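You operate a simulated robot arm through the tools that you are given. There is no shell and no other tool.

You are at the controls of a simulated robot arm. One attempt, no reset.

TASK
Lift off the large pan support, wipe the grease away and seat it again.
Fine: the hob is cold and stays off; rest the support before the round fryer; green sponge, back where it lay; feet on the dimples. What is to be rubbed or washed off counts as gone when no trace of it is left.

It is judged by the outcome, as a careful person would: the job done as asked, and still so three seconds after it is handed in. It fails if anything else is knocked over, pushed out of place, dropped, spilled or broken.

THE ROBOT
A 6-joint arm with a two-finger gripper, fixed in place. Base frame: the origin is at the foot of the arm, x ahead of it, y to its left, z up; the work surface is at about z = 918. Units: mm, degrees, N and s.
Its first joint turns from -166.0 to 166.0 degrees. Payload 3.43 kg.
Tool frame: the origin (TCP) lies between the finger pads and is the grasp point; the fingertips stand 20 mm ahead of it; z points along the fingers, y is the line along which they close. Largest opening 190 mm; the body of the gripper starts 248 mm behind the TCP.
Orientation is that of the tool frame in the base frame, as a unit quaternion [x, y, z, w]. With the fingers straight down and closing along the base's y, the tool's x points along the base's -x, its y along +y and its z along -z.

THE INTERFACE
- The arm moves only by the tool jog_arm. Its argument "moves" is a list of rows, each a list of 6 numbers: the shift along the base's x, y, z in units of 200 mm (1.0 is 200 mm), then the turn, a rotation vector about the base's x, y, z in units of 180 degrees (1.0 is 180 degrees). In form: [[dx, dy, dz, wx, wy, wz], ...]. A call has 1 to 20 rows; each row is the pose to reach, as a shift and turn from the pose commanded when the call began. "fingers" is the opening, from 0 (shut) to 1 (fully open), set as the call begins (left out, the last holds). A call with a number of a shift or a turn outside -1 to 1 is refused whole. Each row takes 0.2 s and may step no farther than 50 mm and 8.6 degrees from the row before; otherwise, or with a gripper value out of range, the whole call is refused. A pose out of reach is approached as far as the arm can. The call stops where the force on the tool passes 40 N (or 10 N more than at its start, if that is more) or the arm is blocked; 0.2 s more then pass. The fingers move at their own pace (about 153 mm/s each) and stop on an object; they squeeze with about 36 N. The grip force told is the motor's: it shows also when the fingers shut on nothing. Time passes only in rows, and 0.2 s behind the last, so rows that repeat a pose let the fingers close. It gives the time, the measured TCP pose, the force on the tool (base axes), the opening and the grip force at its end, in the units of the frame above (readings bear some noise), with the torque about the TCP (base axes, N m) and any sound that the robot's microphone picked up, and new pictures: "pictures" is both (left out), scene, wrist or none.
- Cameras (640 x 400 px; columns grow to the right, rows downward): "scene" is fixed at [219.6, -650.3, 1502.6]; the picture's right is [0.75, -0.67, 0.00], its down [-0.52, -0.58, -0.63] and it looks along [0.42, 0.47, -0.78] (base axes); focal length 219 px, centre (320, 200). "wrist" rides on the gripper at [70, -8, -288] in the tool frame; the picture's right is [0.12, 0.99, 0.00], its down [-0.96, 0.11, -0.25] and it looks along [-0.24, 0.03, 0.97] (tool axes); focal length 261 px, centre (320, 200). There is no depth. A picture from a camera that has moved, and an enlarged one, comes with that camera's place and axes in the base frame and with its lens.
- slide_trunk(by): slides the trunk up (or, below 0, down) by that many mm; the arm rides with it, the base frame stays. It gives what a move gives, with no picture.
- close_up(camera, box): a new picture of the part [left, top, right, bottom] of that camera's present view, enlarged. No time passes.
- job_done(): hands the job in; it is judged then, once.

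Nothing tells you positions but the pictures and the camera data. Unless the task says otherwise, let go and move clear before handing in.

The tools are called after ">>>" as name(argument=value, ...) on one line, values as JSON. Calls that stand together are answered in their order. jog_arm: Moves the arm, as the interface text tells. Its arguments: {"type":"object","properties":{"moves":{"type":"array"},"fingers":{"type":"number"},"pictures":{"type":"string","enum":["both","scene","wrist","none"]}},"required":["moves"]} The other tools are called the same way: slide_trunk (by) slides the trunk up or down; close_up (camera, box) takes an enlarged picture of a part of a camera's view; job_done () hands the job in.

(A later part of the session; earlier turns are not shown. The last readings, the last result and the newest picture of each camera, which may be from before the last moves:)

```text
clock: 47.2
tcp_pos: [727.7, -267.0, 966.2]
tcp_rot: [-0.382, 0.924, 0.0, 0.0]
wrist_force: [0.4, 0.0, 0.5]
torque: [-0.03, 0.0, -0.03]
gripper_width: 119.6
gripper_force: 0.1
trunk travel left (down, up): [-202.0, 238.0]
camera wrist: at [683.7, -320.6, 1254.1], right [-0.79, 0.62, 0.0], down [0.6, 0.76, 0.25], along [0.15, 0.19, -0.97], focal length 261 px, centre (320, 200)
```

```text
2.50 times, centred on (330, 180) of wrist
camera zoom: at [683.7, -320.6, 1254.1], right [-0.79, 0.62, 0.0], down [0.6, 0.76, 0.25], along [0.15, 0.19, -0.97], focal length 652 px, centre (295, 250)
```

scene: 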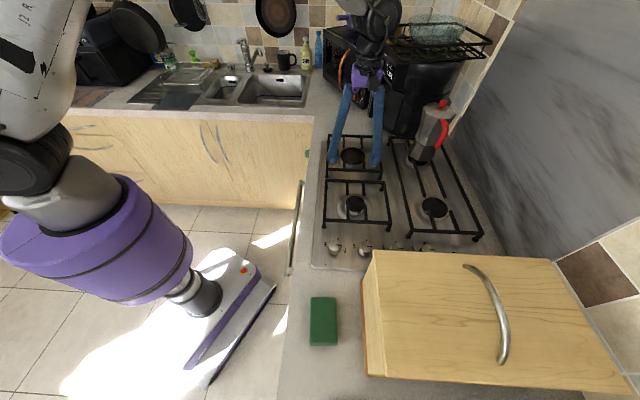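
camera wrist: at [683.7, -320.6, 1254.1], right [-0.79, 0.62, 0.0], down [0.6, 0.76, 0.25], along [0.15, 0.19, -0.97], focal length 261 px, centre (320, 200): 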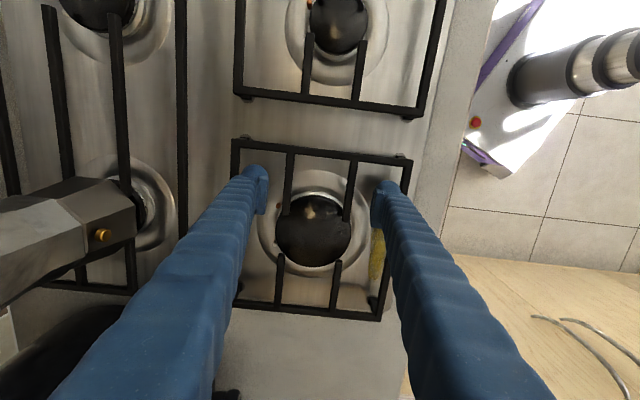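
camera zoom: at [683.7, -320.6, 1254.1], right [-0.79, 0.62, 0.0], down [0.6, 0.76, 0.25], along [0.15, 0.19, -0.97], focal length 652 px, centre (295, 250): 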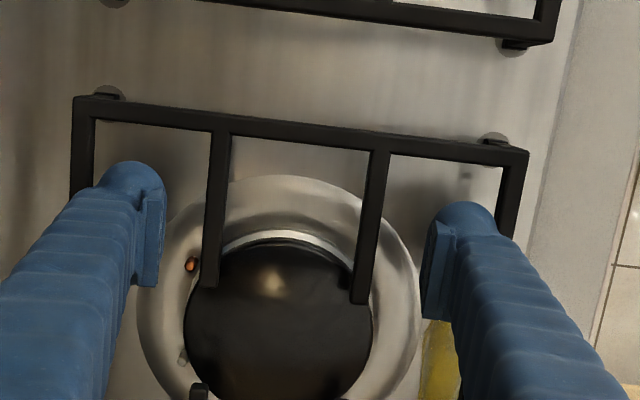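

No contact so far. I'll measure the gaps to the prongs in a stronger enlargement so that the grip doesn't shove the support sideways.

>>> close_up(camera="wrist", box=[250, 150, 330, 220])

>>> close_up(camera="wrist", box=[330, 150, 410, 220])

```text
5.71 times, centred on (290, 185) of wrist
camera zoom: at [683.7, -320.6, 1254.1], right [-0.79, 0.62, 0.0], down [0.6, 0.76, 0.25], along [0.15, 0.19, -0.97], focal length 1489 px, centre (491, 286)
```

zoom: 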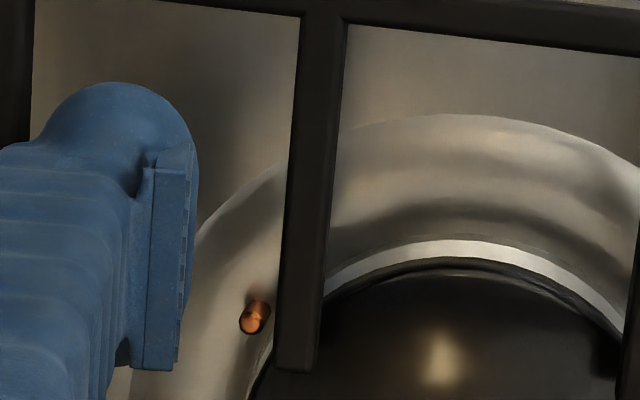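

```text
5.71 times, centred on (370, 185) of wrist
camera zoom: at [683.7, -320.6, 1254.1], right [-0.79, 0.62, 0.0], down [0.6, 0.76, 0.25], along [0.15, 0.19, -0.97], focal length 1489 px, centre (34, 286)
```

zoom: 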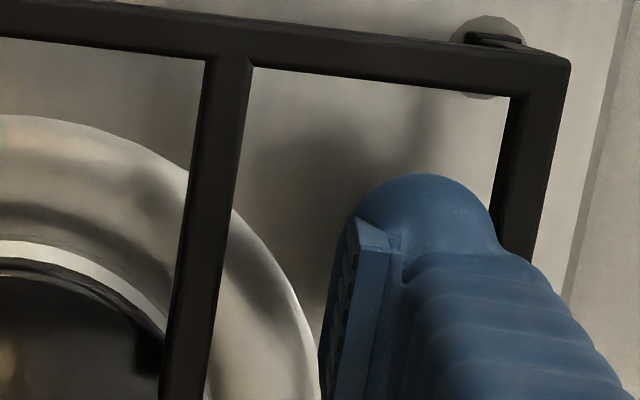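

The gaps differ by about 2 mm, so I'll shift 1.3 mm toward the wall side and then close the fingers on the two prongs.

>>> jog_arm(moves=[[0.0046, -0.0046, 0, 0, 0, 0], [0.0046, -0.0046, 0, 0, 0, 0]], pictures="none")

>>> jog_arm(moves=[[0, 0, 0, 0, 0, 0], [0, 0, 0, 0, 0, 0], [0, 0, 0, 0, 0, 0], [0, 0, 0, 0, 0, 0]], fingers=0.3, pictures="both")

>>> close_up(camera="wrist", box=[230, 100, 430, 260])

```text
clock: 47.8
tcp_pos: [729.9, -267.1, 965.4]
tcp_rot: [-0.382, 0.924, -0.001, 0.001]
wrist_force: [-0.5, 0.1, 0.5]
torque: [-0.01, 0.03, 0.0]
gripper_width: 119.7
gripper_force: 0.1
trunk travel left (down, up): [-202.0, 238.0]
```

```text
clock: 48.8
tcp_pos: [729.5, -266.8, 966.7]
tcp_rot: [-0.382, 0.924, -0.001, 0.0]
wrist_force: [0.9, -1.9, -0.2]
torque: [-0.01, 0.0, -0.08]
gripper_width: 80.1
gripper_force: 36.0
trunk travel left (down, up): [-202.0, 238.0]
camera wrist: at [684.8, -321.5, 1254.4], right [-0.79, 0.62, 0.0], down [0.6, 0.76, 0.25], along [0.15, 0.19, -0.97], focal length 261 px, centre (320, 200)
```

scene: 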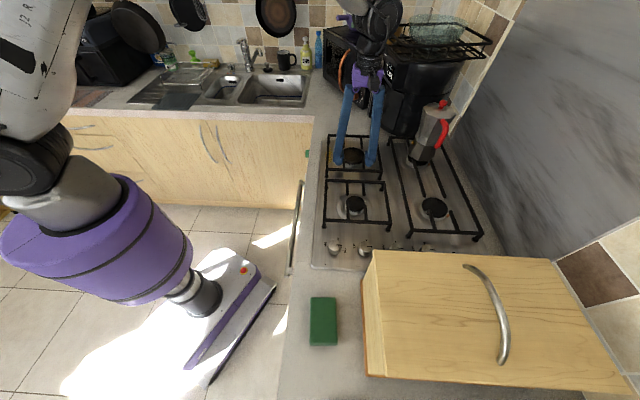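
wrist: 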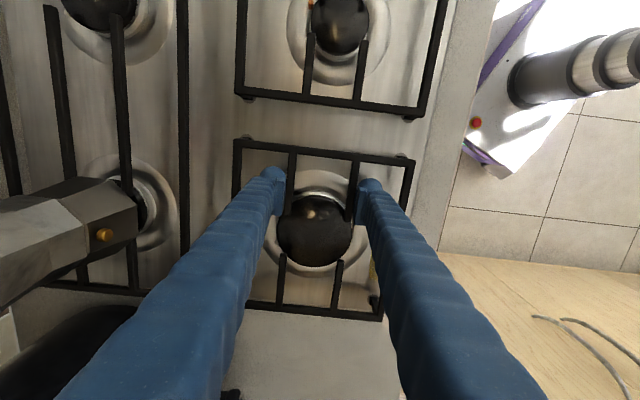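

```text
2.50 times, centred on (330, 180) of wrist
camera zoom: at [684.8, -321.5, 1254.4], right [-0.79, 0.62, 0.0], down [0.6, 0.76, 0.25], along [0.15, 0.19, -0.97], focal length 652 px, centre (295, 250)
```

zoom: 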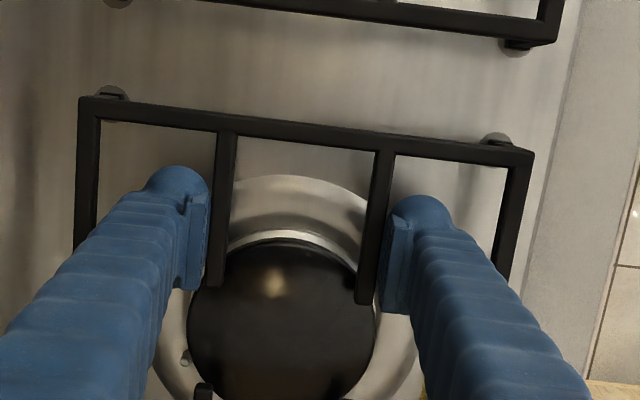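

Firm grip: 80.1 mm at 36 N. I'll lift 15 mm gently and check weight and tilt.

>>> jog_arm(moves=[[0, 0, 0.005, 0, 0, 0], [0, 0, 0.015, 0, 0, 0], [0, 0, 0.035, 0, 0, 0], [0, 0, 0.055, 0, 0, 0], [0, 0, 0.07, 0, 0, 0], [0, 0, 0.075, 0, 0, 0], [0, 0, 0.075, 0, 0, 0]], pictures="both")

>>> close_up(camera="wrist", box=[230, 100, 430, 260])

>>> close_up(camera="scene", box=[310, 100, 410, 190])

```text
clock: 50.4
tcp_pos: [730.0, -265.6, 981.1]
tcp_rot: [-0.382, 0.924, -0.001, 0.0]
wrist_force: [-0.4, -0.6, -4.0]
torque: [-0.12, 0.13, -0.05]
gripper_width: 79.8
gripper_force: 35.7
trunk travel left (down, up): [-202.0, 238.0]
camera wrist: at [685.0, -321.3, 1269.3], right [-0.79, 0.62, 0.0], down [0.6, 0.76, 0.25], along [0.15, 0.19, -0.97], focal length 261 px, centre (320, 200)
```

scene: 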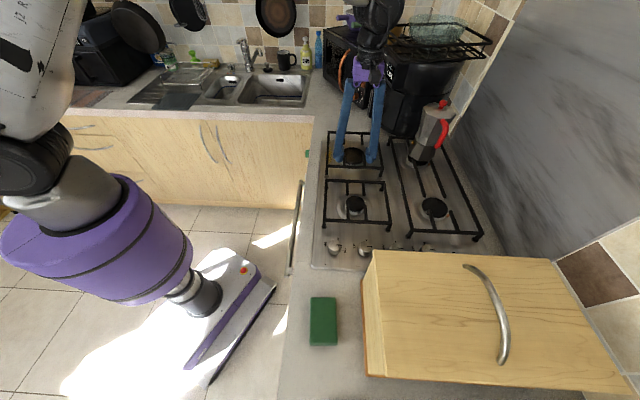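
wrist: 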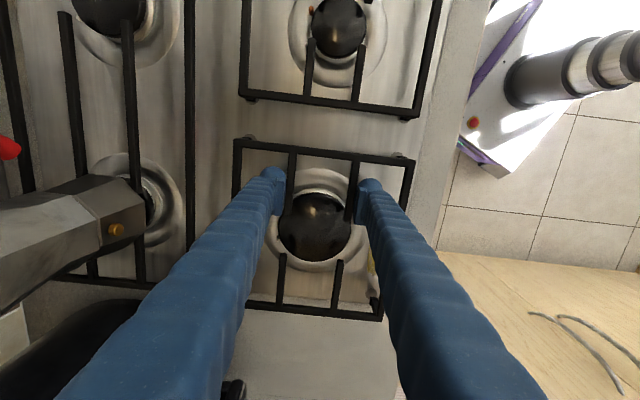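

```text
2.50 times, centred on (330, 180) of wrist
camera zoom: at [685.0, -321.3, 1269.3], right [-0.79, 0.62, 0.0], down [0.6, 0.76, 0.25], along [0.15, 0.19, -0.97], focal length 652 px, centre (295, 250)
```

zoom: 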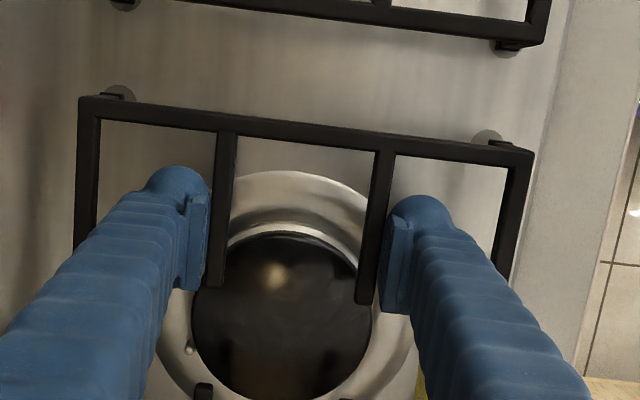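

```text
4.44 times, centred on (360, 145) of scene
camera zoom: at [219.6, -650.3, 1502.6], right [0.75, -0.67, 0.0], down [-0.52, -0.58, -0.63], along [0.42, 0.47, -0.78], focal length 975 px, centre (142, 444)
```

zoom: 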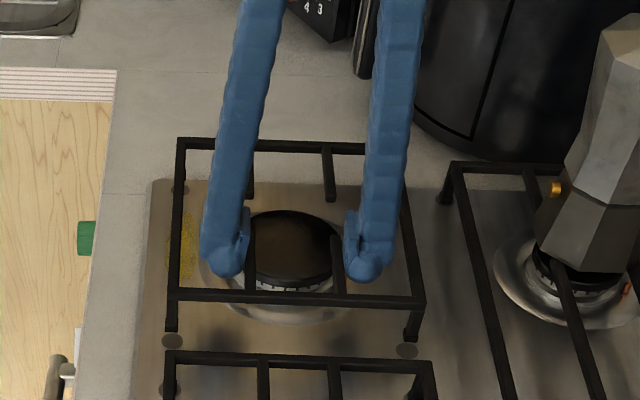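

The support is off its dimples and level, at only about 4 N. I'll lift another 50 mm, then shift 49 mm toward the counter's front edge to pass well clear of the fryer handle.

>>> jog_arm(moves=[[0, 0, 0.02, 0, 0, 0], [0, 0, 0.06, 0, 0, 0], [0, 0, 0.11, 0, 0, 0], [0, 0, 0.16, 0, 0, 0], [0, 0, 0.21, 0, 0, 0], [-0.005, 0.005, 0.24, 0, 0, 0], [-0.025, 0.025, 0.25, 0, 0, 0], [-0.055, 0.055, 0.25, 0, 0, 0], [-0.09, 0.09, 0.25, 0, 0, 0], [-0.125, 0.125, 0.25, 0, 0, 0], [-0.155, 0.155, 0.25, 0, 0, 0], [-0.17, 0.17, 0.25, 0, 0, 0], [-0.1735, 0.1735, 0.25, 0, 0, 0], [-0.1735, 0.1735, 0.25, 0, 0, 0]], pictures="both")

```text
clock: 53.4
tcp_pos: [694.3, -232.5, 1031.7]
tcp_rot: [-0.382, 0.924, -0.001, 0.0]
wrist_force: [-0.3, -0.1, -2.8]
torque: [-0.1, 0.16, 0.02]
gripper_width: 79.6
gripper_force: 36.4
trunk travel left (down, up): [-202.0, 238.0]
camera wrist: at [650.0, -286.6, 1319.3], right [-0.79, 0.62, 0.0], down [0.6, 0.76, 0.25], along [0.15, 0.19, -0.97], focal length 261 px, centre (320, 200)
```

scene: 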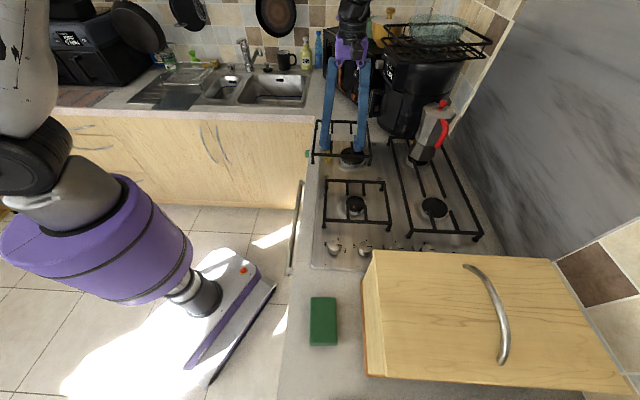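
wrist: 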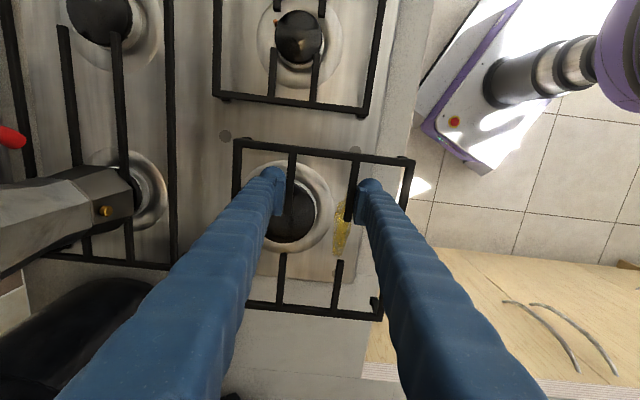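

The smear is now in view below. I'll carry the support along toward the counter before the fryer.

>>> jog_arm(moves=[[0.007, 0.007, 0, 0, 0, 0], [0.026, 0.026, 0, 0, 0, 0], [0.056, 0.056, 0, 0, 0, 0], [0.094, 0.094, 0, 0, 0, 0], [0.142, 0.142, 0, 0, 0, 0], [0.193, 0.193, 0, 0, 0, 0], [0.249, 0.249, 0, 0, 0, 0], [0.305, 0.305, 0, 0, 0, 0], [0.361, 0.361, 0, 0, 0, 0], [0.417, 0.417, 0, 0, 0, 0], [0.472, 0.472, 0, 0, 0, 0], [0.528, 0.528, 0, 0, 0, 0], [0.584, 0.584, 0, 0, 0, 0], [0.64, 0.64, 0, 0, 0, 0], [0.696, 0.696, 0, 0, 0, 0], [0.747, 0.747, 0, 0, 0, 0], [0.79, 0.79, 0, 0, 0, 0], [0.825, 0.825, 0, 0, 0, 0], [0.85, 0.85, 0, 0, 0, 0], [0.859, 0.859, 0, 0, 0, 0]], pictures="both")

>>> close_up(camera="scene", box=[300, 50, 420, 150])

>>> close_up(camera="wrist", box=[200, 80, 440, 380])

```text
clock: 57.6
tcp_pos: [864.9, -59.6, 1030.2]
tcp_rot: [-0.382, 0.924, -0.001, 0.001]
wrist_force: [0.3, 1.1, -4.1]
torque: [-0.16, 0.12, -0.01]
gripper_width: 80.1
gripper_force: 35.7
trunk travel left (down, up): [-202.0, 238.0]
camera wrist: at [822.2, -114.6, 1319.0], right [-0.79, 0.62, 0.0], down [0.6, 0.76, 0.25], along [0.15, 0.19, -0.97], focal length 261 px, centre (320, 200)
```

scene: 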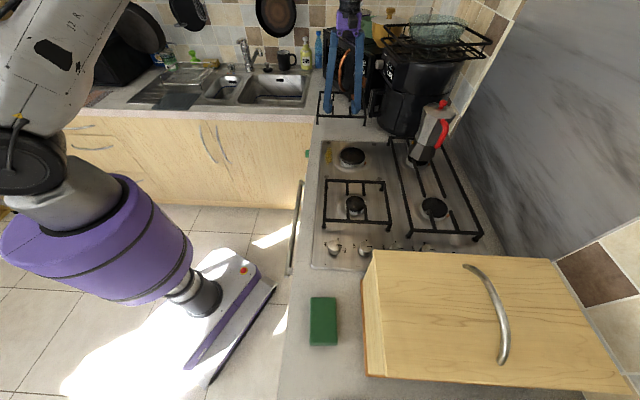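
wrist: 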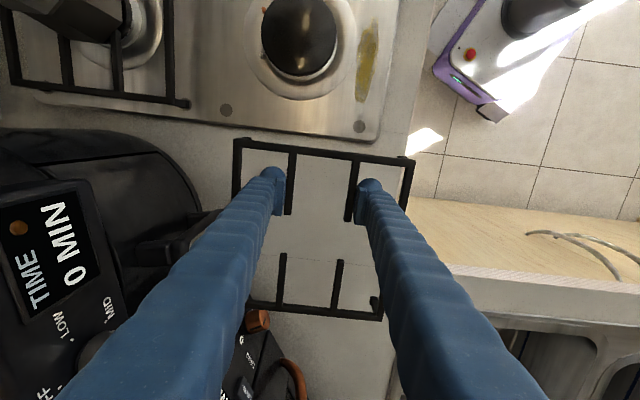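

```text
4.00 times, centred on (360, 100) of scene
camera zoom: at [219.6, -650.3, 1502.6], right [0.75, -0.67, 0.0], down [-0.52, -0.58, -0.63], along [0.42, 0.47, -0.78], focal length 878 px, centre (160, 600)
```

zoom: 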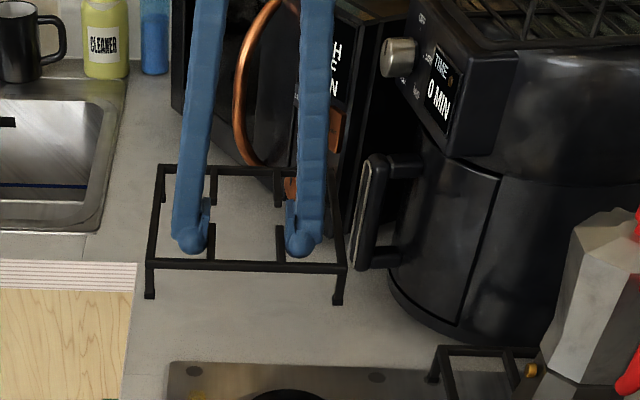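

```text
1.33 times, centred on (320, 230) of wrist
camera zoom: at [822.2, -114.6, 1319.0], right [-0.79, 0.62, 0.0], down [0.6, 0.76, 0.25], along [0.15, 0.19, -0.97], focal length 348 px, centre (320, 160)
```

zoom: 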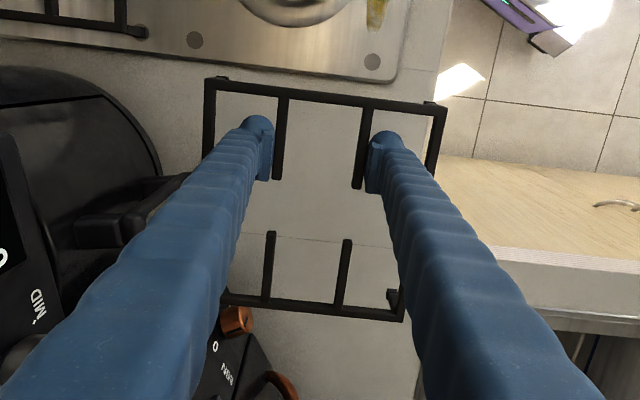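

It is over the free counter before the fryer, with about 30 mm to the counter edge and clear of handle and microwave knob. I'll nudge 6 mm away from the handle and lower most of the way.

>>> jog_arm(moves=[[-0.006, 0.006, -0.01, 0, 0, 0], [-0.015, 0.015, -0.03, 0, 0, 0], [-0.021, 0.021, -0.07, 0, 0, 0], [-0.021, 0.021, -0.12, 0, 0, 0], [-0.021, 0.021, -0.17, 0, 0, 0], [-0.021, 0.021, -0.22, 0, 0, 0], [-0.021, 0.021, -0.26, 0, 0, 0], [-0.021, 0.021, -0.29, 0, 0, 0], [-0.021, 0.021, -0.3, 0, 0, 0], [-0.021, 0.021, -0.3, 0, 0, 0]], pictures="both")

>>> close_up(camera="scene", box=[300, 70, 400, 150])

```text
clock: 59.8
tcp_pos: [861.6, -56.4, 970.8]
tcp_rot: [-0.382, 0.924, 0.001, 0.0]
wrist_force: [0.5, 0.2, -3.9]
torque: [-0.14, 0.16, -0.01]
gripper_width: 79.9
gripper_force: 36.0
trunk travel left (down, up): [-202.0, 238.0]
camera wrist: at [818.0, -110.2, 1258.6], right [-0.79, 0.62, 0.0], down [0.6, 0.76, 0.25], along [0.15, 0.19, -0.97], focal length 261 px, centre (320, 200)
```

scene: 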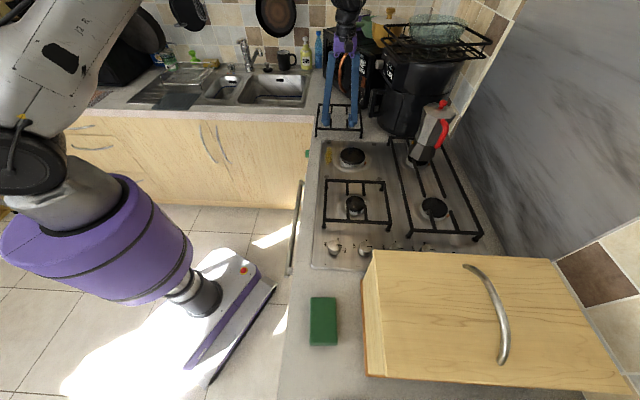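
wrist: 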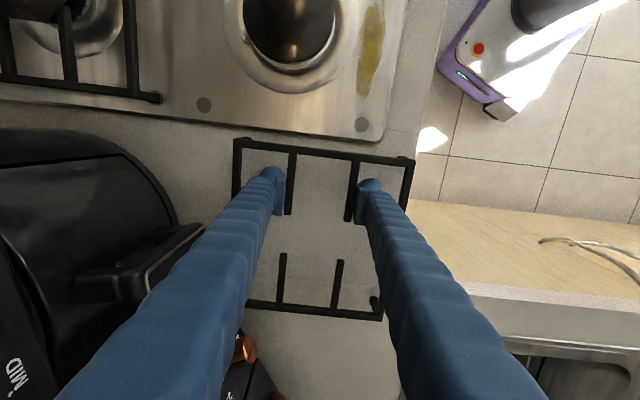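

```text
5.00 times, centred on (350, 110) of scene
camera zoom: at [219.6, -650.3, 1502.6], right [0.75, -0.67, 0.0], down [-0.52, -0.58, -0.63], along [0.42, 0.47, -0.78], focal length 1097 px, centre (170, 650)
```

zoom: 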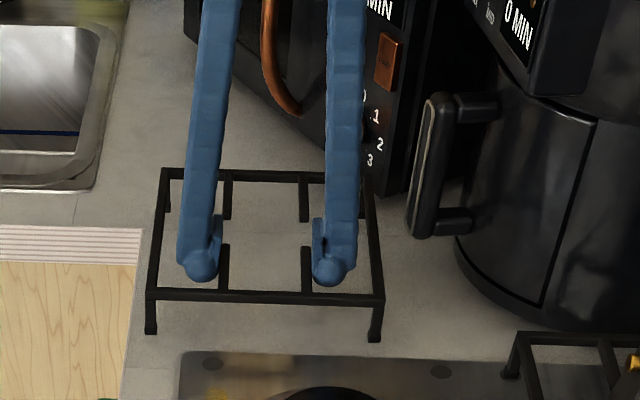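

Clear all around. I'll lower in small steps until it bears on the counter.

>>> jog_arm(moves=[[0, 0, -0.01, 0, 0, 0], [0, 0, -0.02, 0, 0, 0], [0, 0, -0.03, 0, 0, 0], [0, 0, -0.04, 0, 0, 0], [0, 0, -0.04, 0, 0, 0]], pictures="none")

>>> jog_arm(moves=[[0, 0, -0.006, 0, 0, 0], [0, 0, -0.012, 0, 0, 0], [0, 0, -0.012, 0, 0, 0]], pictures="none")

```text
clock: 61.0
tcp_pos: [861.7, -55.7, 963.1]
tcp_rot: [-0.382, 0.924, 0.001, 0.0]
wrist_force: [-0.2, -0.5, -2.7]
torque: [-0.12, 0.13, 0.05]
gripper_width: 79.7
gripper_force: 36.0
trunk travel left (down, up): [-202.0, 238.0]
```

```text
clock: 61.8
tcp_pos: [863.0, -55.4, 960.0]
tcp_rot: [-0.382, 0.924, -0.001, -0.001]
wrist_force: [0.8, -0.2, -2.9]
torque: [-0.12, 0.14, -0.01]
gripper_width: 79.8
gripper_force: 36.1
trunk travel left (down, up): [-202.0, 238.0]
```

>>> jog_arm(moves=[[0, 0, -0.007, 0, 0, 0], [0, 0, -0.014, 0, 0, 0], [0, 0, -0.014, 0, 0, 0]], pictures="none")

>>> close_up(camera="scene", box=[300, 70, 400, 150])

```text
clock: 62.6
tcp_pos: [861.5, -56.1, 958.1]
tcp_rot: [-0.382, 0.924, -0.001, 0.001]
wrist_force: [-1.3, -2.5, 4.8]
torque: [0.68, -0.83, -0.08]
gripper_width: 79.9
gripper_force: 36.2
trunk travel left (down, up): [-202.0, 238.0]
```

```text
5.00 times, centred on (350, 110) of scene
camera zoom: at [219.6, -650.3, 1502.6], right [0.75, -0.67, 0.0], down [-0.52, -0.58, -0.63], along [0.42, 0.47, -0.78], focal length 1097 px, centre (170, 650)
```

zoom: 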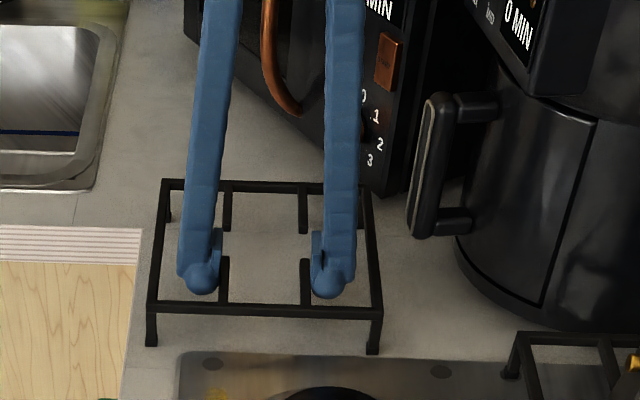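

The far feet bear on the counter now (force has flipped to +5 N). I'll go down a hair more, then open the fingers gently.

>>> jog_arm(moves=[[0, 0, -0.003, 0, 0, 0], [0, 0, -0.003, 0, 0, 0]], pictures="none")

>>> jog_arm(moves=[[0, 0, 0, 0, 0, 0], [0, 0, 0, 0, 0, 0], [0, 0, 0, 0, 0, 0], [0, 0, 0, 0, 0, 0]], fingers=0.6, pictures="both")

>>> close_up(camera="wrist", box=[230, 100, 430, 260])

```text
clock: 63.2
tcp_pos: [861.8, -56.7, 958.0]
tcp_rot: [-0.381, 0.924, -0.001, 0.002]
wrist_force: [5.4, -2.1, 13.7]
torque: [-0.05, 0.14, -0.06]
gripper_width: 80.0
gripper_force: 36.4
trunk travel left (down, up): [-202.0, 238.0]
```

```text
clock: 64.2
tcp_pos: [861.6, -57.1, 956.3]
tcp_rot: [-0.381, 0.924, 0.001, 0.0]
wrist_force: [0.0, 0.2, 0.2]
torque: [-0.02, 0.0, 0.03]
gripper_width: 114.0
gripper_force: 0.1
trunk travel left (down, up): [-202.0, 238.0]
camera wrist: at [817.5, -110.4, 1245.0], right [-0.79, 0.62, 0.0], down [0.6, 0.76, 0.25], along [0.15, 0.19, -0.97], focal length 261 px, centre (320, 200)
```

scene: 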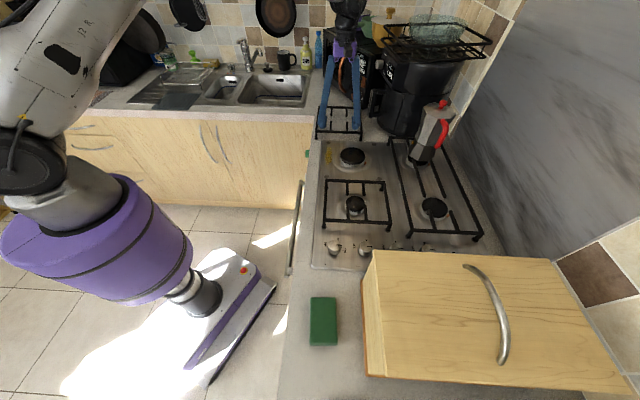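
wrist: 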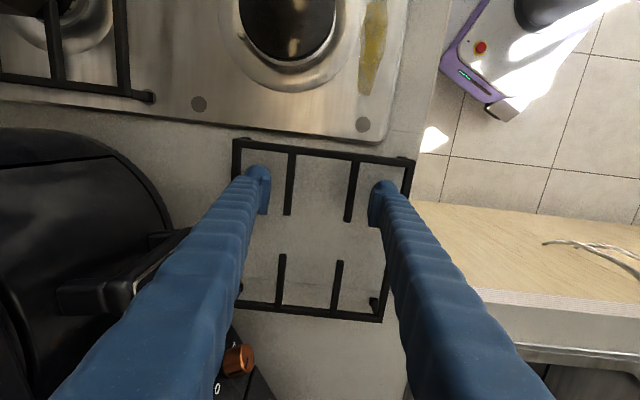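

```text
2.50 times, centred on (330, 180) of wrist
camera zoom: at [817.5, -110.4, 1245.0], right [-0.79, 0.62, 0.0], down [0.6, 0.76, 0.25], along [0.15, 0.19, -0.97], focal length 652 px, centre (295, 250)
```

zoom: 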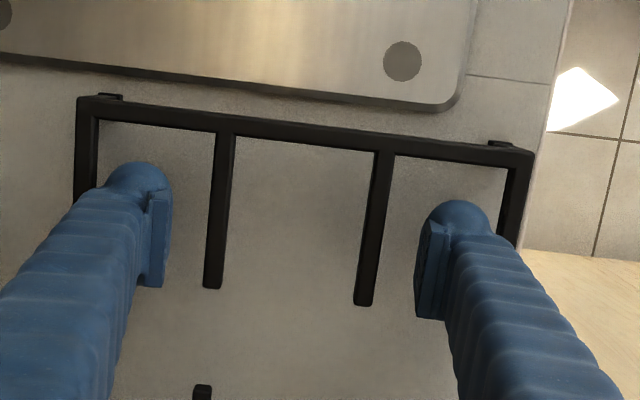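

Released cleanly; the support stands before the fryer. I'll rise straight up, then head back toward the sponge.

>>> jog_arm(moves=[[0, 0, 0.01, 0, 0, 0], [0, 0, 0.05, 0, 0, 0], [0, 0, 0.12, 0, 0, 0], [0, 0, 0.2, 0, 0, 0], [0, 0, 0.29, 0, 0, 0], [0, 0, 0.38, 0, 0, 0], [0, 0, 0.47, 0, 0, 0], [-0.01, -0.01, 0.55, 0, 0, 0], [-0.04, -0.04, 0.6, 0, 0, 0], [-0.09, -0.09, 0.63, 0, 0, 0], [-0.15, -0.15, 0.65, 0, 0, 0], [-0.22, -0.22, 0.65, 0, 0, 0], [-0.29, -0.29, 0.65, 0, 0, 0], [-0.36, -0.36, 0.65, 0, 0, 0], [-0.43, -0.43, 0.65, 0, 0, 0], [-0.5, -0.5, 0.65, 0, 0, 0], [-0.56, -0.56, 0.65, 0, 0, 0], [-0.6, -0.6, 0.65, 0, 0, 0], [-0.62, -0.62, 0.65, 0, 0, 0], [-0.62, -0.62, 0.65, 0, 0, 0]], pictures="both")

>>> close_up(camera="wrist", box=[220, 100, 460, 300])

```text
clock: 68.4
tcp_pos: [737.6, -179.1, 1087.9]
tcp_rot: [-0.382, 0.924, 0.0, 0.0]
wrist_force: [1.1, -1.0, -0.2]
torque: [0.0, 0.02, -0.01]
gripper_width: 114.2
gripper_force: 0.1
trunk travel left (down, up): [-202.0, 238.0]
camera wrist: at [693.8, -235.1, 1375.3], right [-0.79, 0.62, 0.0], down [0.6, 0.76, 0.25], along [0.15, 0.19, -0.97], focal length 261 px, centre (320, 200)
```

scene: 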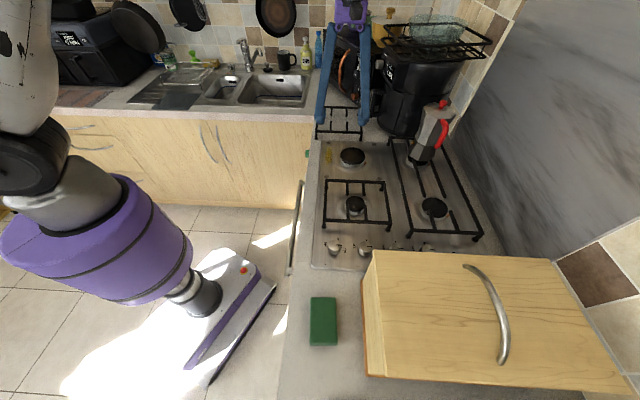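
wrist: 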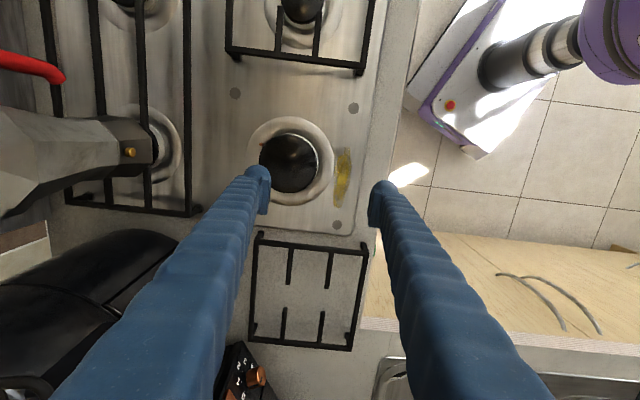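

```text
2.00 times, centred on (340, 200) of wrist
camera zoom: at [693.8, -235.1, 1375.3], right [-0.79, 0.62, 0.0], down [0.6, 0.76, 0.25], along [0.15, 0.19, -0.97], focal length 521 px, centre (280, 200)
```

zoom: 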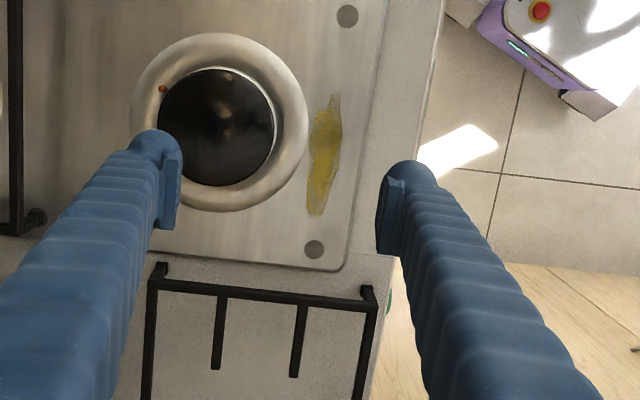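

The support stands square on the counter and the smear lies between the two left dimples: about 105 by 26 mm, centre near (710, -152). Now I'll go back over the hob toward the sponge.

>>> jog_arm(moves=[[-0.007, -0.007, 0.001, 0, 0, 0], [-0.03, -0.029, 0.005, 0, 0, 0], [-0.062, -0.06, 0.011, 0, 0, 0], [-0.106, -0.103, 0.019, 0, 0, 0], [-0.159, -0.154, 0.029, 0, 0, 0], [-0.221, -0.214, 0.04, 0, 0, 0], [-0.283, -0.274, 0.051, 0, 0, 0], [-0.345, -0.333, 0.062, 0, 0, 0], [-0.407, -0.393, 0.074, 0, 0, 0], [-0.469, -0.453, 0.085, 0, 0, 0], [-0.531, -0.513, 0.096, 0, 0, 0], [-0.593, -0.573, 0.107, 0, 0, 0], [-0.655, -0.633, 0.118, 0, 0, 0], [-0.717, -0.693, 0.13, 0, 0, 0], [-0.775, -0.749, 0.14, 0, 0, 0], [-0.823, -0.795, 0.15, 0, 0, 0], [-0.86, -0.831, 0.156, 0, 0, 0], [-0.88, -0.85, 0.16, 0, 0, 0], [-0.885, -0.855, 0.16, 0, 0, 0], [-0.885, -0.855, 0.16, 0, 0, 0]], pictures="wrist")

>>> jog_arm(moves=[[-0.007, -0.007, 0.001, 0, 0, 0], [-0.03, -0.029, 0.005, 0, 0, 0.001], [-0.062, -0.06, 0.011, 0, 0, 0.002], [-0.106, -0.103, 0.019, 0, 0, 0.004], [-0.159, -0.154, 0.029, 0, 0, 0.006], [-0.221, -0.214, 0.04, 0, 0, 0.008], [-0.283, -0.274, 0.051, 0, 0, 0.01], [-0.345, -0.333, 0.062, 0, 0, 0.012], [-0.407, -0.393, 0.074, 0, 0, 0.014], [-0.469, -0.453, 0.085, 0, 0, 0.016], [-0.531, -0.513, 0.096, 0, 0, 0.018], [-0.593, -0.573, 0.107, 0, 0, 0.02], [-0.655, -0.633, 0.118, 0, 0, 0.022], [-0.717, -0.693, 0.13, 0, 0, 0.024], [-0.775, -0.749, 0.14, 0, 0, 0.026], [-0.81, -0.77, 0.15, 0, 0, 0.0275], [-0.83, -0.78, 0.15, 0, 0, 0.0278], [-0.84, -0.785, 0.15, 0, 0, 0.0278], [-0.84, -0.785, 0.15, 0, 0, 0.0278]], pictures="both")

```text
clock: 72.6
tcp_pos: [560.0, -349.9, 1119.5]
tcp_rot: [-0.382, 0.924, -0.001, 0.0]
wrist_force: [-0.3, -0.1, 0.7]
torque: [-0.01, 0.02, 0.01]
gripper_width: 114.2
gripper_force: 0.1
trunk travel left (down, up): [-202.0, 238.0]
camera wrist: at [516.4, -405.3, 1407.9], right [-0.79, 0.62, 0.0], down [0.6, 0.76, 0.25], along [0.15, 0.19, -0.97], focal length 261 px, centre (320, 200)
```

wrist: 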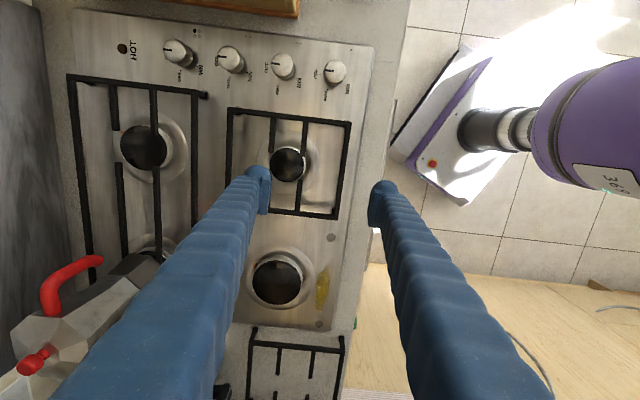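

```text
clock: 76.6
tcp_pos: [391.5, -507.9, 1149.2]
tcp_rot: [-0.422, 0.907, 0.0, 0.0]
wrist_force: [0.0, 0.4, 0.2]
torque: [0.01, -0.02, -0.01]
gripper_width: 114.1
gripper_force: 0.0
trunk travel left (down, up): [-202.0, 238.0]
camera wrist: at [352.8, -566.3, 1438.0], right [-0.84, 0.55, 0.0], down [0.53, 0.81, 0.25], along [0.14, 0.21, -0.97], focal length 261 px, centre (320, 200)
```

scene: 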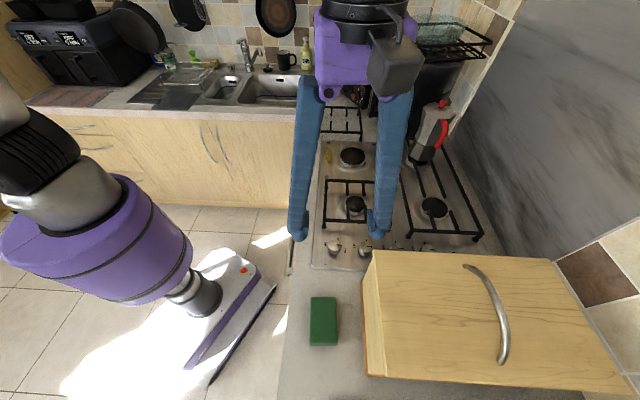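
wrist: 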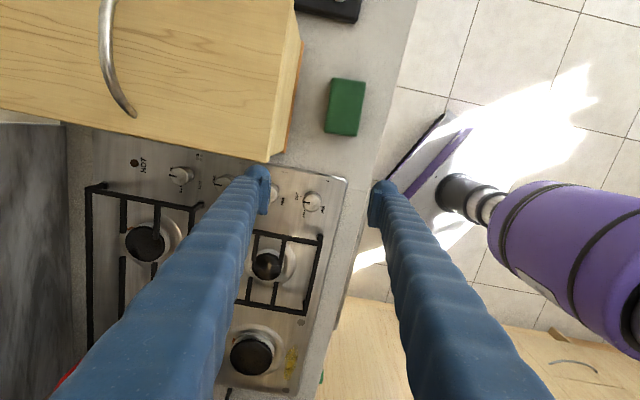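

Good tracking all the way. I'll take an enlarged look at the sponge and its distance from the bread box.

>>> close_up(camera="wrist", box=[280, 50, 400, 150])

>>> close_up(camera="scene", box=[290, 280, 390, 360])

```text
4.00 times, centred on (340, 100) of wrist
camera zoom: at [352.8, -566.3, 1438.0], right [-0.84, 0.55, 0.0], down [0.53, 0.81, 0.25], along [0.14, 0.21, -0.97], focal length 1043 px, centre (240, 600)
```

zoom: 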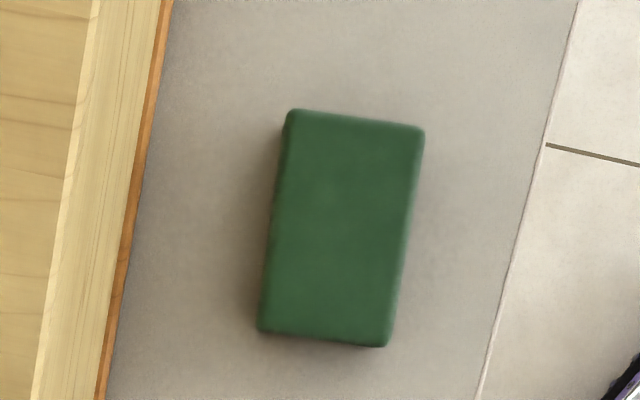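

```text
5.00 times, centred on (340, 320) of scene
camera zoom: at [219.6, -650.3, 1502.6], right [0.75, -0.67, 0.0], down [-0.52, -0.58, -0.63], along [0.42, 0.47, -0.78], focal length 1097 px, centre (220, -400)
```

zoom: 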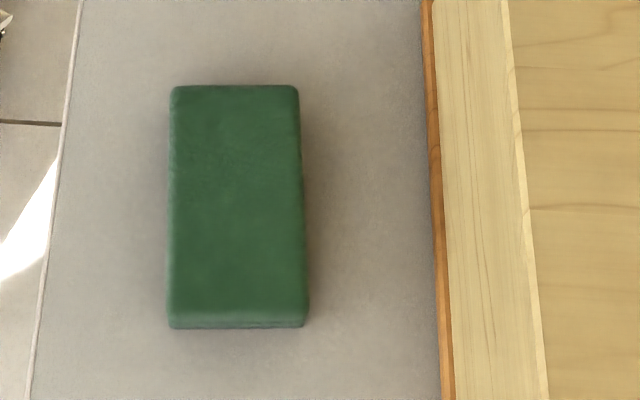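

The sponge is about 95 x 60 x 35 mm, top at z 953, centre (292, -580), turned 49.5°, with about 66 mm between it and the bread box. I'll move above it, fingers about 95 mm open.

>>> jog_arm(moves=[[-0.01, -0.007, -0.005, 0, 0, 0], [-0.035, -0.025, -0.02, 0, 0, 0], [-0.075, -0.054, -0.05, 0, 0, 0], [-0.13, -0.094, -0.09, 0, 0, 0], [-0.19, -0.137, -0.14, 0, 0, 0], [-0.25, -0.18, -0.2, 0, 0, 0], [-0.31, -0.224, -0.26, 0, 0, 0], [-0.37, -0.267, -0.32, 0, 0, 0], [-0.42, -0.303, -0.38, 0, 0, 0], [-0.46, -0.332, -0.43, 0, 0, 0], [-0.485, -0.35, -0.47, 0, 0, 0], [-0.4965, -0.3585, -0.49, 0, 0, 0], [-0.4965, -0.3585, -0.496, 0, 0, 0], [-0.4965, -0.3585, -0.496, 0, 0, 0]], fingers=0.5, pictures="both")

>>> close_up(camera="wrist", box=[230, 120, 420, 260])

```text
clock: 79.6
tcp_pos: [292.6, -578.5, 1050.5]
tcp_rot: [-0.421, 0.907, -0.001, 0.001]
wrist_force: [0.4, -0.1, 0.7]
torque: [-0.02, 0.04, 0.03]
gripper_width: 95.1
gripper_force: 0.0
trunk travel left (down, up): [-202.0, 238.0]
camera wrist: at [253.4, -637.9, 1338.8], right [-0.84, 0.55, 0.0], down [0.53, 0.81, 0.25], along [0.14, 0.21, -0.97], focal length 261 px, centre (320, 200)
```

scene: 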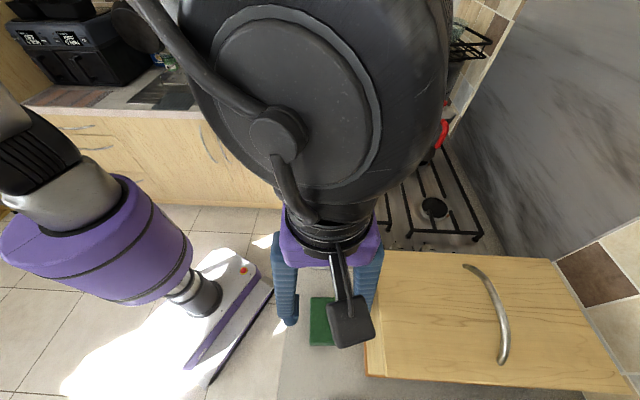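
wrist: 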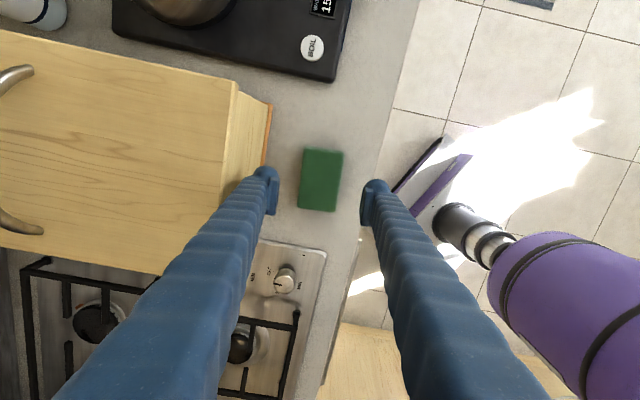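

```text
2.86 times, centred on (325, 190) of wrist
camera zoom: at [253.4, -637.9, 1338.8], right [-0.84, 0.55, 0.0], down [0.53, 0.81, 0.25], along [0.14, 0.21, -0.97], focal length 745 px, centre (306, 229)
```

zoom: 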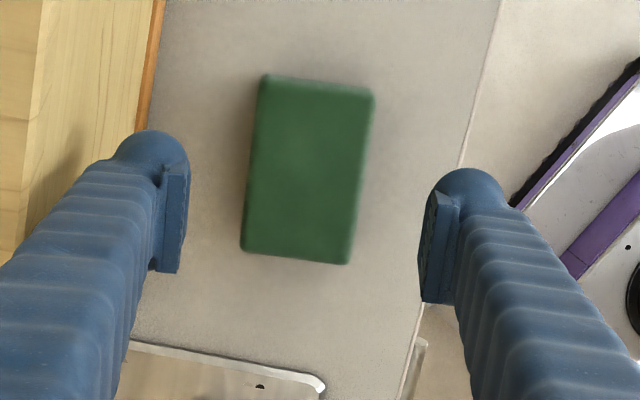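

Well centred. I'll descend to the sponge with the fingertips ending about 12 mm above the counter.

>>> jog_arm(moves=[[-0.003, -0.003, -0.01, 0, 0, 0], [-0.007, -0.007, -0.04, 0, 0, 0], [-0.01, -0.01, -0.1, 0, 0, 0], [-0.01, -0.01, -0.17, 0, 0, 0], [-0.01, -0.01, -0.24, 0, 0, 0], [-0.01, -0.01, -0.31, 0, 0, 0], [-0.01, -0.01, -0.37, 0, 0, 0], [-0.01, -0.01, -0.42, 0, 0, 0], [-0.01, -0.01, -0.46, 0, 0, 0], [-0.01, -0.01, -0.49, 0, 0, 0], [-0.01, -0.01, -0.5025, 0, 0, 0], [-0.01, -0.01, -0.5025, 0, 0, 0]], pictures="wrist")

>>> close_up(camera="wrist", box=[230, 120, 420, 260])

```text
clock: 82.2
tcp_pos: [292.1, -581.2, 950.6]
tcp_rot: [-0.422, 0.907, 0.0, 0.002]
wrist_force: [-1.5, 0.0, -0.2]
torque: [-0.01, 0.05, 0.03]
gripper_width: 95.1
gripper_force: 0.1
trunk travel left (down, up): [-202.0, 238.0]
camera wrist: at [251.7, -639.9, 1238.3], right [-0.84, 0.55, 0.0], down [0.53, 0.81, 0.25], along [0.14, 0.21, -0.97], focal length 261 px, centre (320, 200)
```

wrist: 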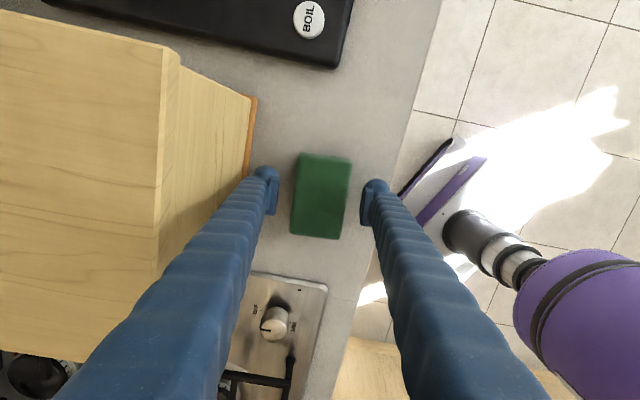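

```text
2.86 times, centred on (325, 190) of wrist
camera zoom: at [251.7, -639.9, 1238.3], right [-0.84, 0.55, 0.0], down [0.53, 0.81, 0.25], along [0.14, 0.21, -0.97], focal length 745 px, centre (306, 229)
```

zoom: 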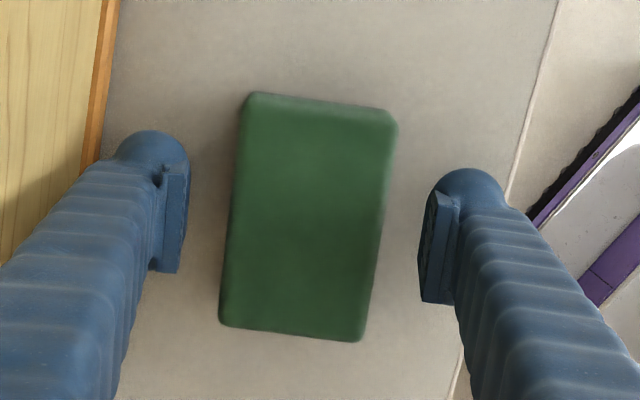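

The sponge sits between the pads; I'll shift 1 mm to centre and close on it.

>>> jog_arm(moves=[[-0.004, 0.003, 0, 0, 0, 0], [-0.004, 0.003, 0, 0, 0, 0]], pictures="none")

>>> jog_arm(moves=[[0, 0, 0, 0, 0, 0], [0, 0, 0, 0, 0, 0], [0, 0, 0, 0, 0, 0], [0, 0, 0, 0, 0, 0]], fingers=0.2, pictures="wrist")

>>> close_up(camera="wrist", box=[230, 120, 420, 260])

```text
clock: 82.8
tcp_pos: [290.6, -580.4, 951.1]
tcp_rot: [-0.421, 0.907, 0.001, 0.001]
wrist_force: [-0.3, -1.0, 0.5]
torque: [0.0, -0.02, -0.01]
gripper_width: 95.0
gripper_force: 0.2
trunk travel left (down, up): [-202.0, 238.0]
```

```text
clock: 83.8
tcp_pos: [291.2, -581.1, 950.0]
tcp_rot: [-0.422, 0.907, -0.001, 0.001]
wrist_force: [0.1, 0.0, 0.1]
torque: [-0.02, -0.02, -0.05]
gripper_width: 60.3
gripper_force: 35.8
trunk travel left (down, up): [-202.0, 238.0]
camera wrist: at [250.9, -639.6, 1238.3], right [-0.84, 0.55, 0.0], down [0.53, 0.81, 0.25], along [0.14, 0.21, -0.97], focal length 261 px, centre (320, 200)
```

wrist: 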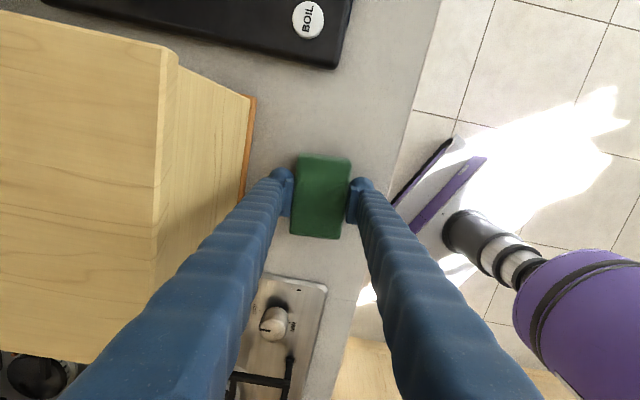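

```text
2.86 times, centred on (325, 190) of wrist
camera zoom: at [250.9, -639.6, 1238.3], right [-0.84, 0.55, 0.0], down [0.53, 0.81, 0.25], along [0.14, 0.21, -0.97], focal length 745 px, centre (306, 229)
```

zoom: 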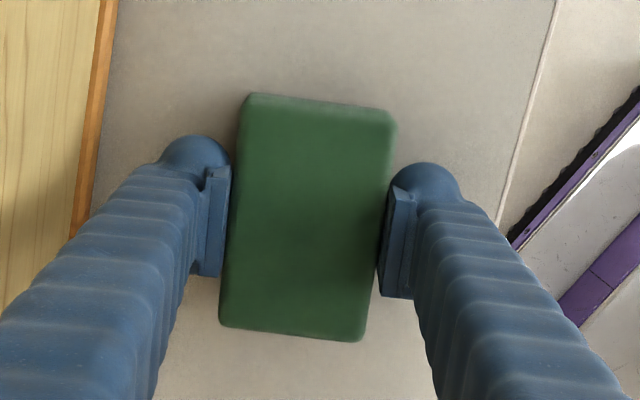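

Gripped at 60 mm without disturbing it. I'll lift it and carry it back over the hob.

>>> jog_arm(moves=[[0, 0, 0.01, 0, 0, 0], [0, 0, 0.04, 0, 0, 0], [0, 0, 0.09, 0, 0, 0], [0, 0, 0.16, 0, 0, 0], [0, 0, 0.24, 0, 0, 0], [0, 0, 0.32, 0, 0, 0], [0, 0, 0.41, 0, 0, 0], [0, 0, 0.5, 0, 0, 0], [0.01, 0.007, 0.59, 0, 0, 0], [0.03, 0.02, 0.68, 0, 0, 0], [0.06, 0.045, 0.76, 0, 0, 0], [0.1, 0.075, 0.83, 0, 0, 0], [0.16, 0.12, 0.89, 0, 0, 0], [0.22, 0.165, 0.94, 0, 0, 0], [0.285, 0.21, 0.97, 0, 0, 0], [0.35, 0.255, 0.99, 0, 0, 0], [0.41, 0.3, 1.0, 0, 0, 0], [0.46, 0.335, 1.0, 0, 0, 0], [0.49, 0.36, 1.0, 0, 0, 0], [0.5, 0.365, 1.0, 0, 0, 0]], pictures="both")

>>> jog_arm(moves=[[0.007, 0.007, -0.001, 0, 0, 0], [0.03, 0.029, -0.005, 0, 0, -0.001], [0.062, 0.06, -0.011, 0, 0, -0.002], [0.106, 0.1, -0.019, 0, 0, -0.004], [0.159, 0.15, -0.029, 0, 0, -0.006], [0.221, 0.205, -0.04, 0, 0, -0.008], [0.283, 0.262, -0.051, 0, 0, -0.01], [0.345, 0.32, -0.062, 0, 0, -0.012], [0.407, 0.378, -0.074, 0, 0, -0.014], [0.469, 0.435, -0.085, 0, 0, -0.016], [0.531, 0.493, -0.096, 0, 0, -0.018], [0.593, 0.55, -0.107, 0, 0, -0.02], [0.655, 0.608, -0.118, 0, 0, -0.022], [0.717, 0.665, -0.13, 0, 0, -0.024], [0.765, 0.71, -0.14, 0, 0, -0.0255], [0.805, 0.75, -0.147, 0, 0, -0.0268], [0.83, 0.775, -0.15, 0, 0, -0.0273], [0.84, 0.785, -0.15, 0, 0, -0.0273], [0.84, 0.785, -0.15, 0, 0, -0.0273]], pictures="both")

```text
clock: 88.0
tcp_pos: [389.1, -507.4, 1149.0]
tcp_rot: [-0.422, 0.907, -0.001, 0.0]
wrist_force: [0.4, -0.4, -0.2]
torque: [0.01, -0.04, 0.01]
gripper_width: 60.2
gripper_force: 35.8
trunk travel left (down, up): [-202.0, 238.0]
camera wrist: at [351.1, -566.4, 1438.0], right [-0.84, 0.55, 0.0], down [0.53, 0.81, 0.25], along [0.14, 0.21, -0.97], focal length 261 px, centre (320, 200)
```

scene: 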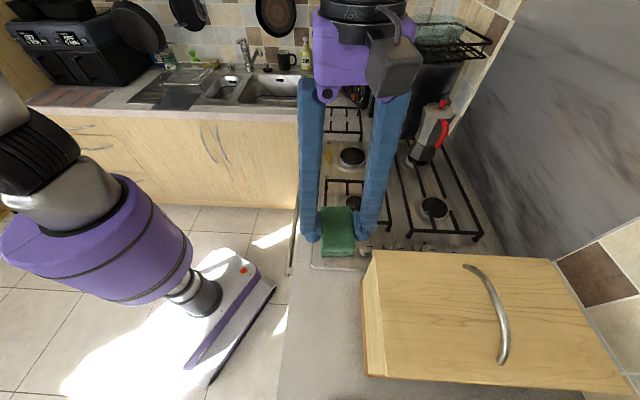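
wrist: 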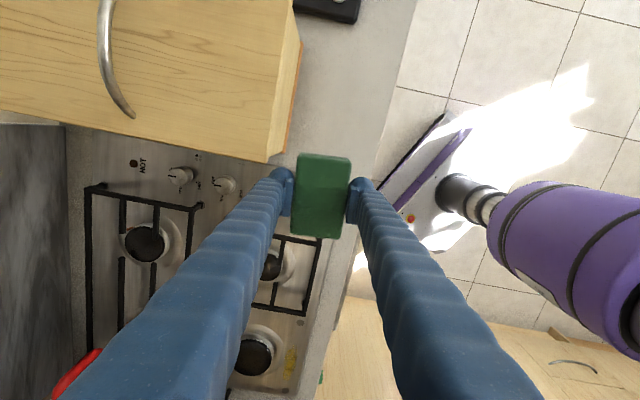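

```text
clock: 92.0
tcp_pos: [558.9, -351.0, 1119.0]
tcp_rot: [-0.383, 0.924, -0.001, 0.0]
wrist_force: [-0.6, -1.1, 0.3]
torque: [-0.01, 0.02, 0.02]
gripper_width: 60.3
gripper_force: 35.6
trunk travel left (down, up): [-202.0, 238.0]
camera wrist: at [514.7, -405.9, 1408.0], right [-0.79, 0.62, 0.0], down [0.6, 0.76, 0.25], along [0.15, 0.19, -0.97], focal length 261 px, centre (320, 200)
```

scene: 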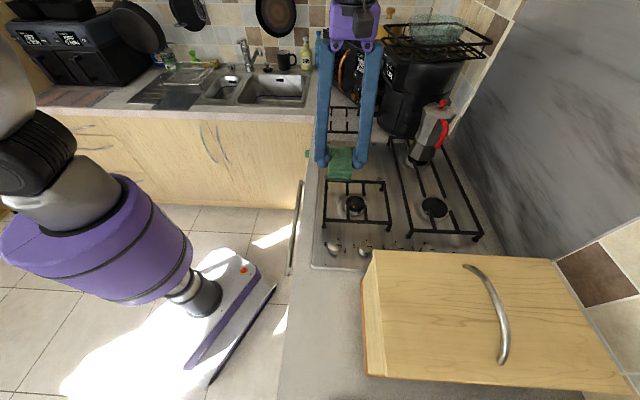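
wrist: 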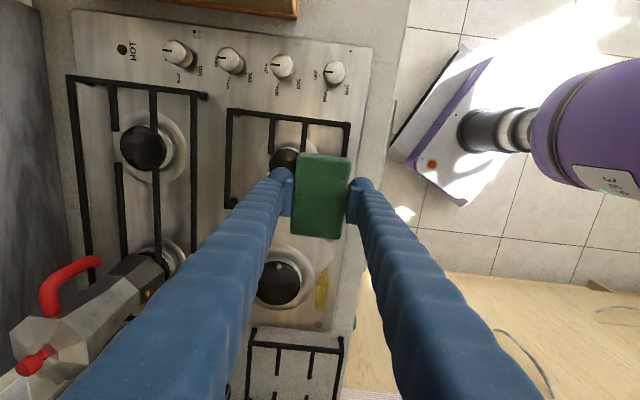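

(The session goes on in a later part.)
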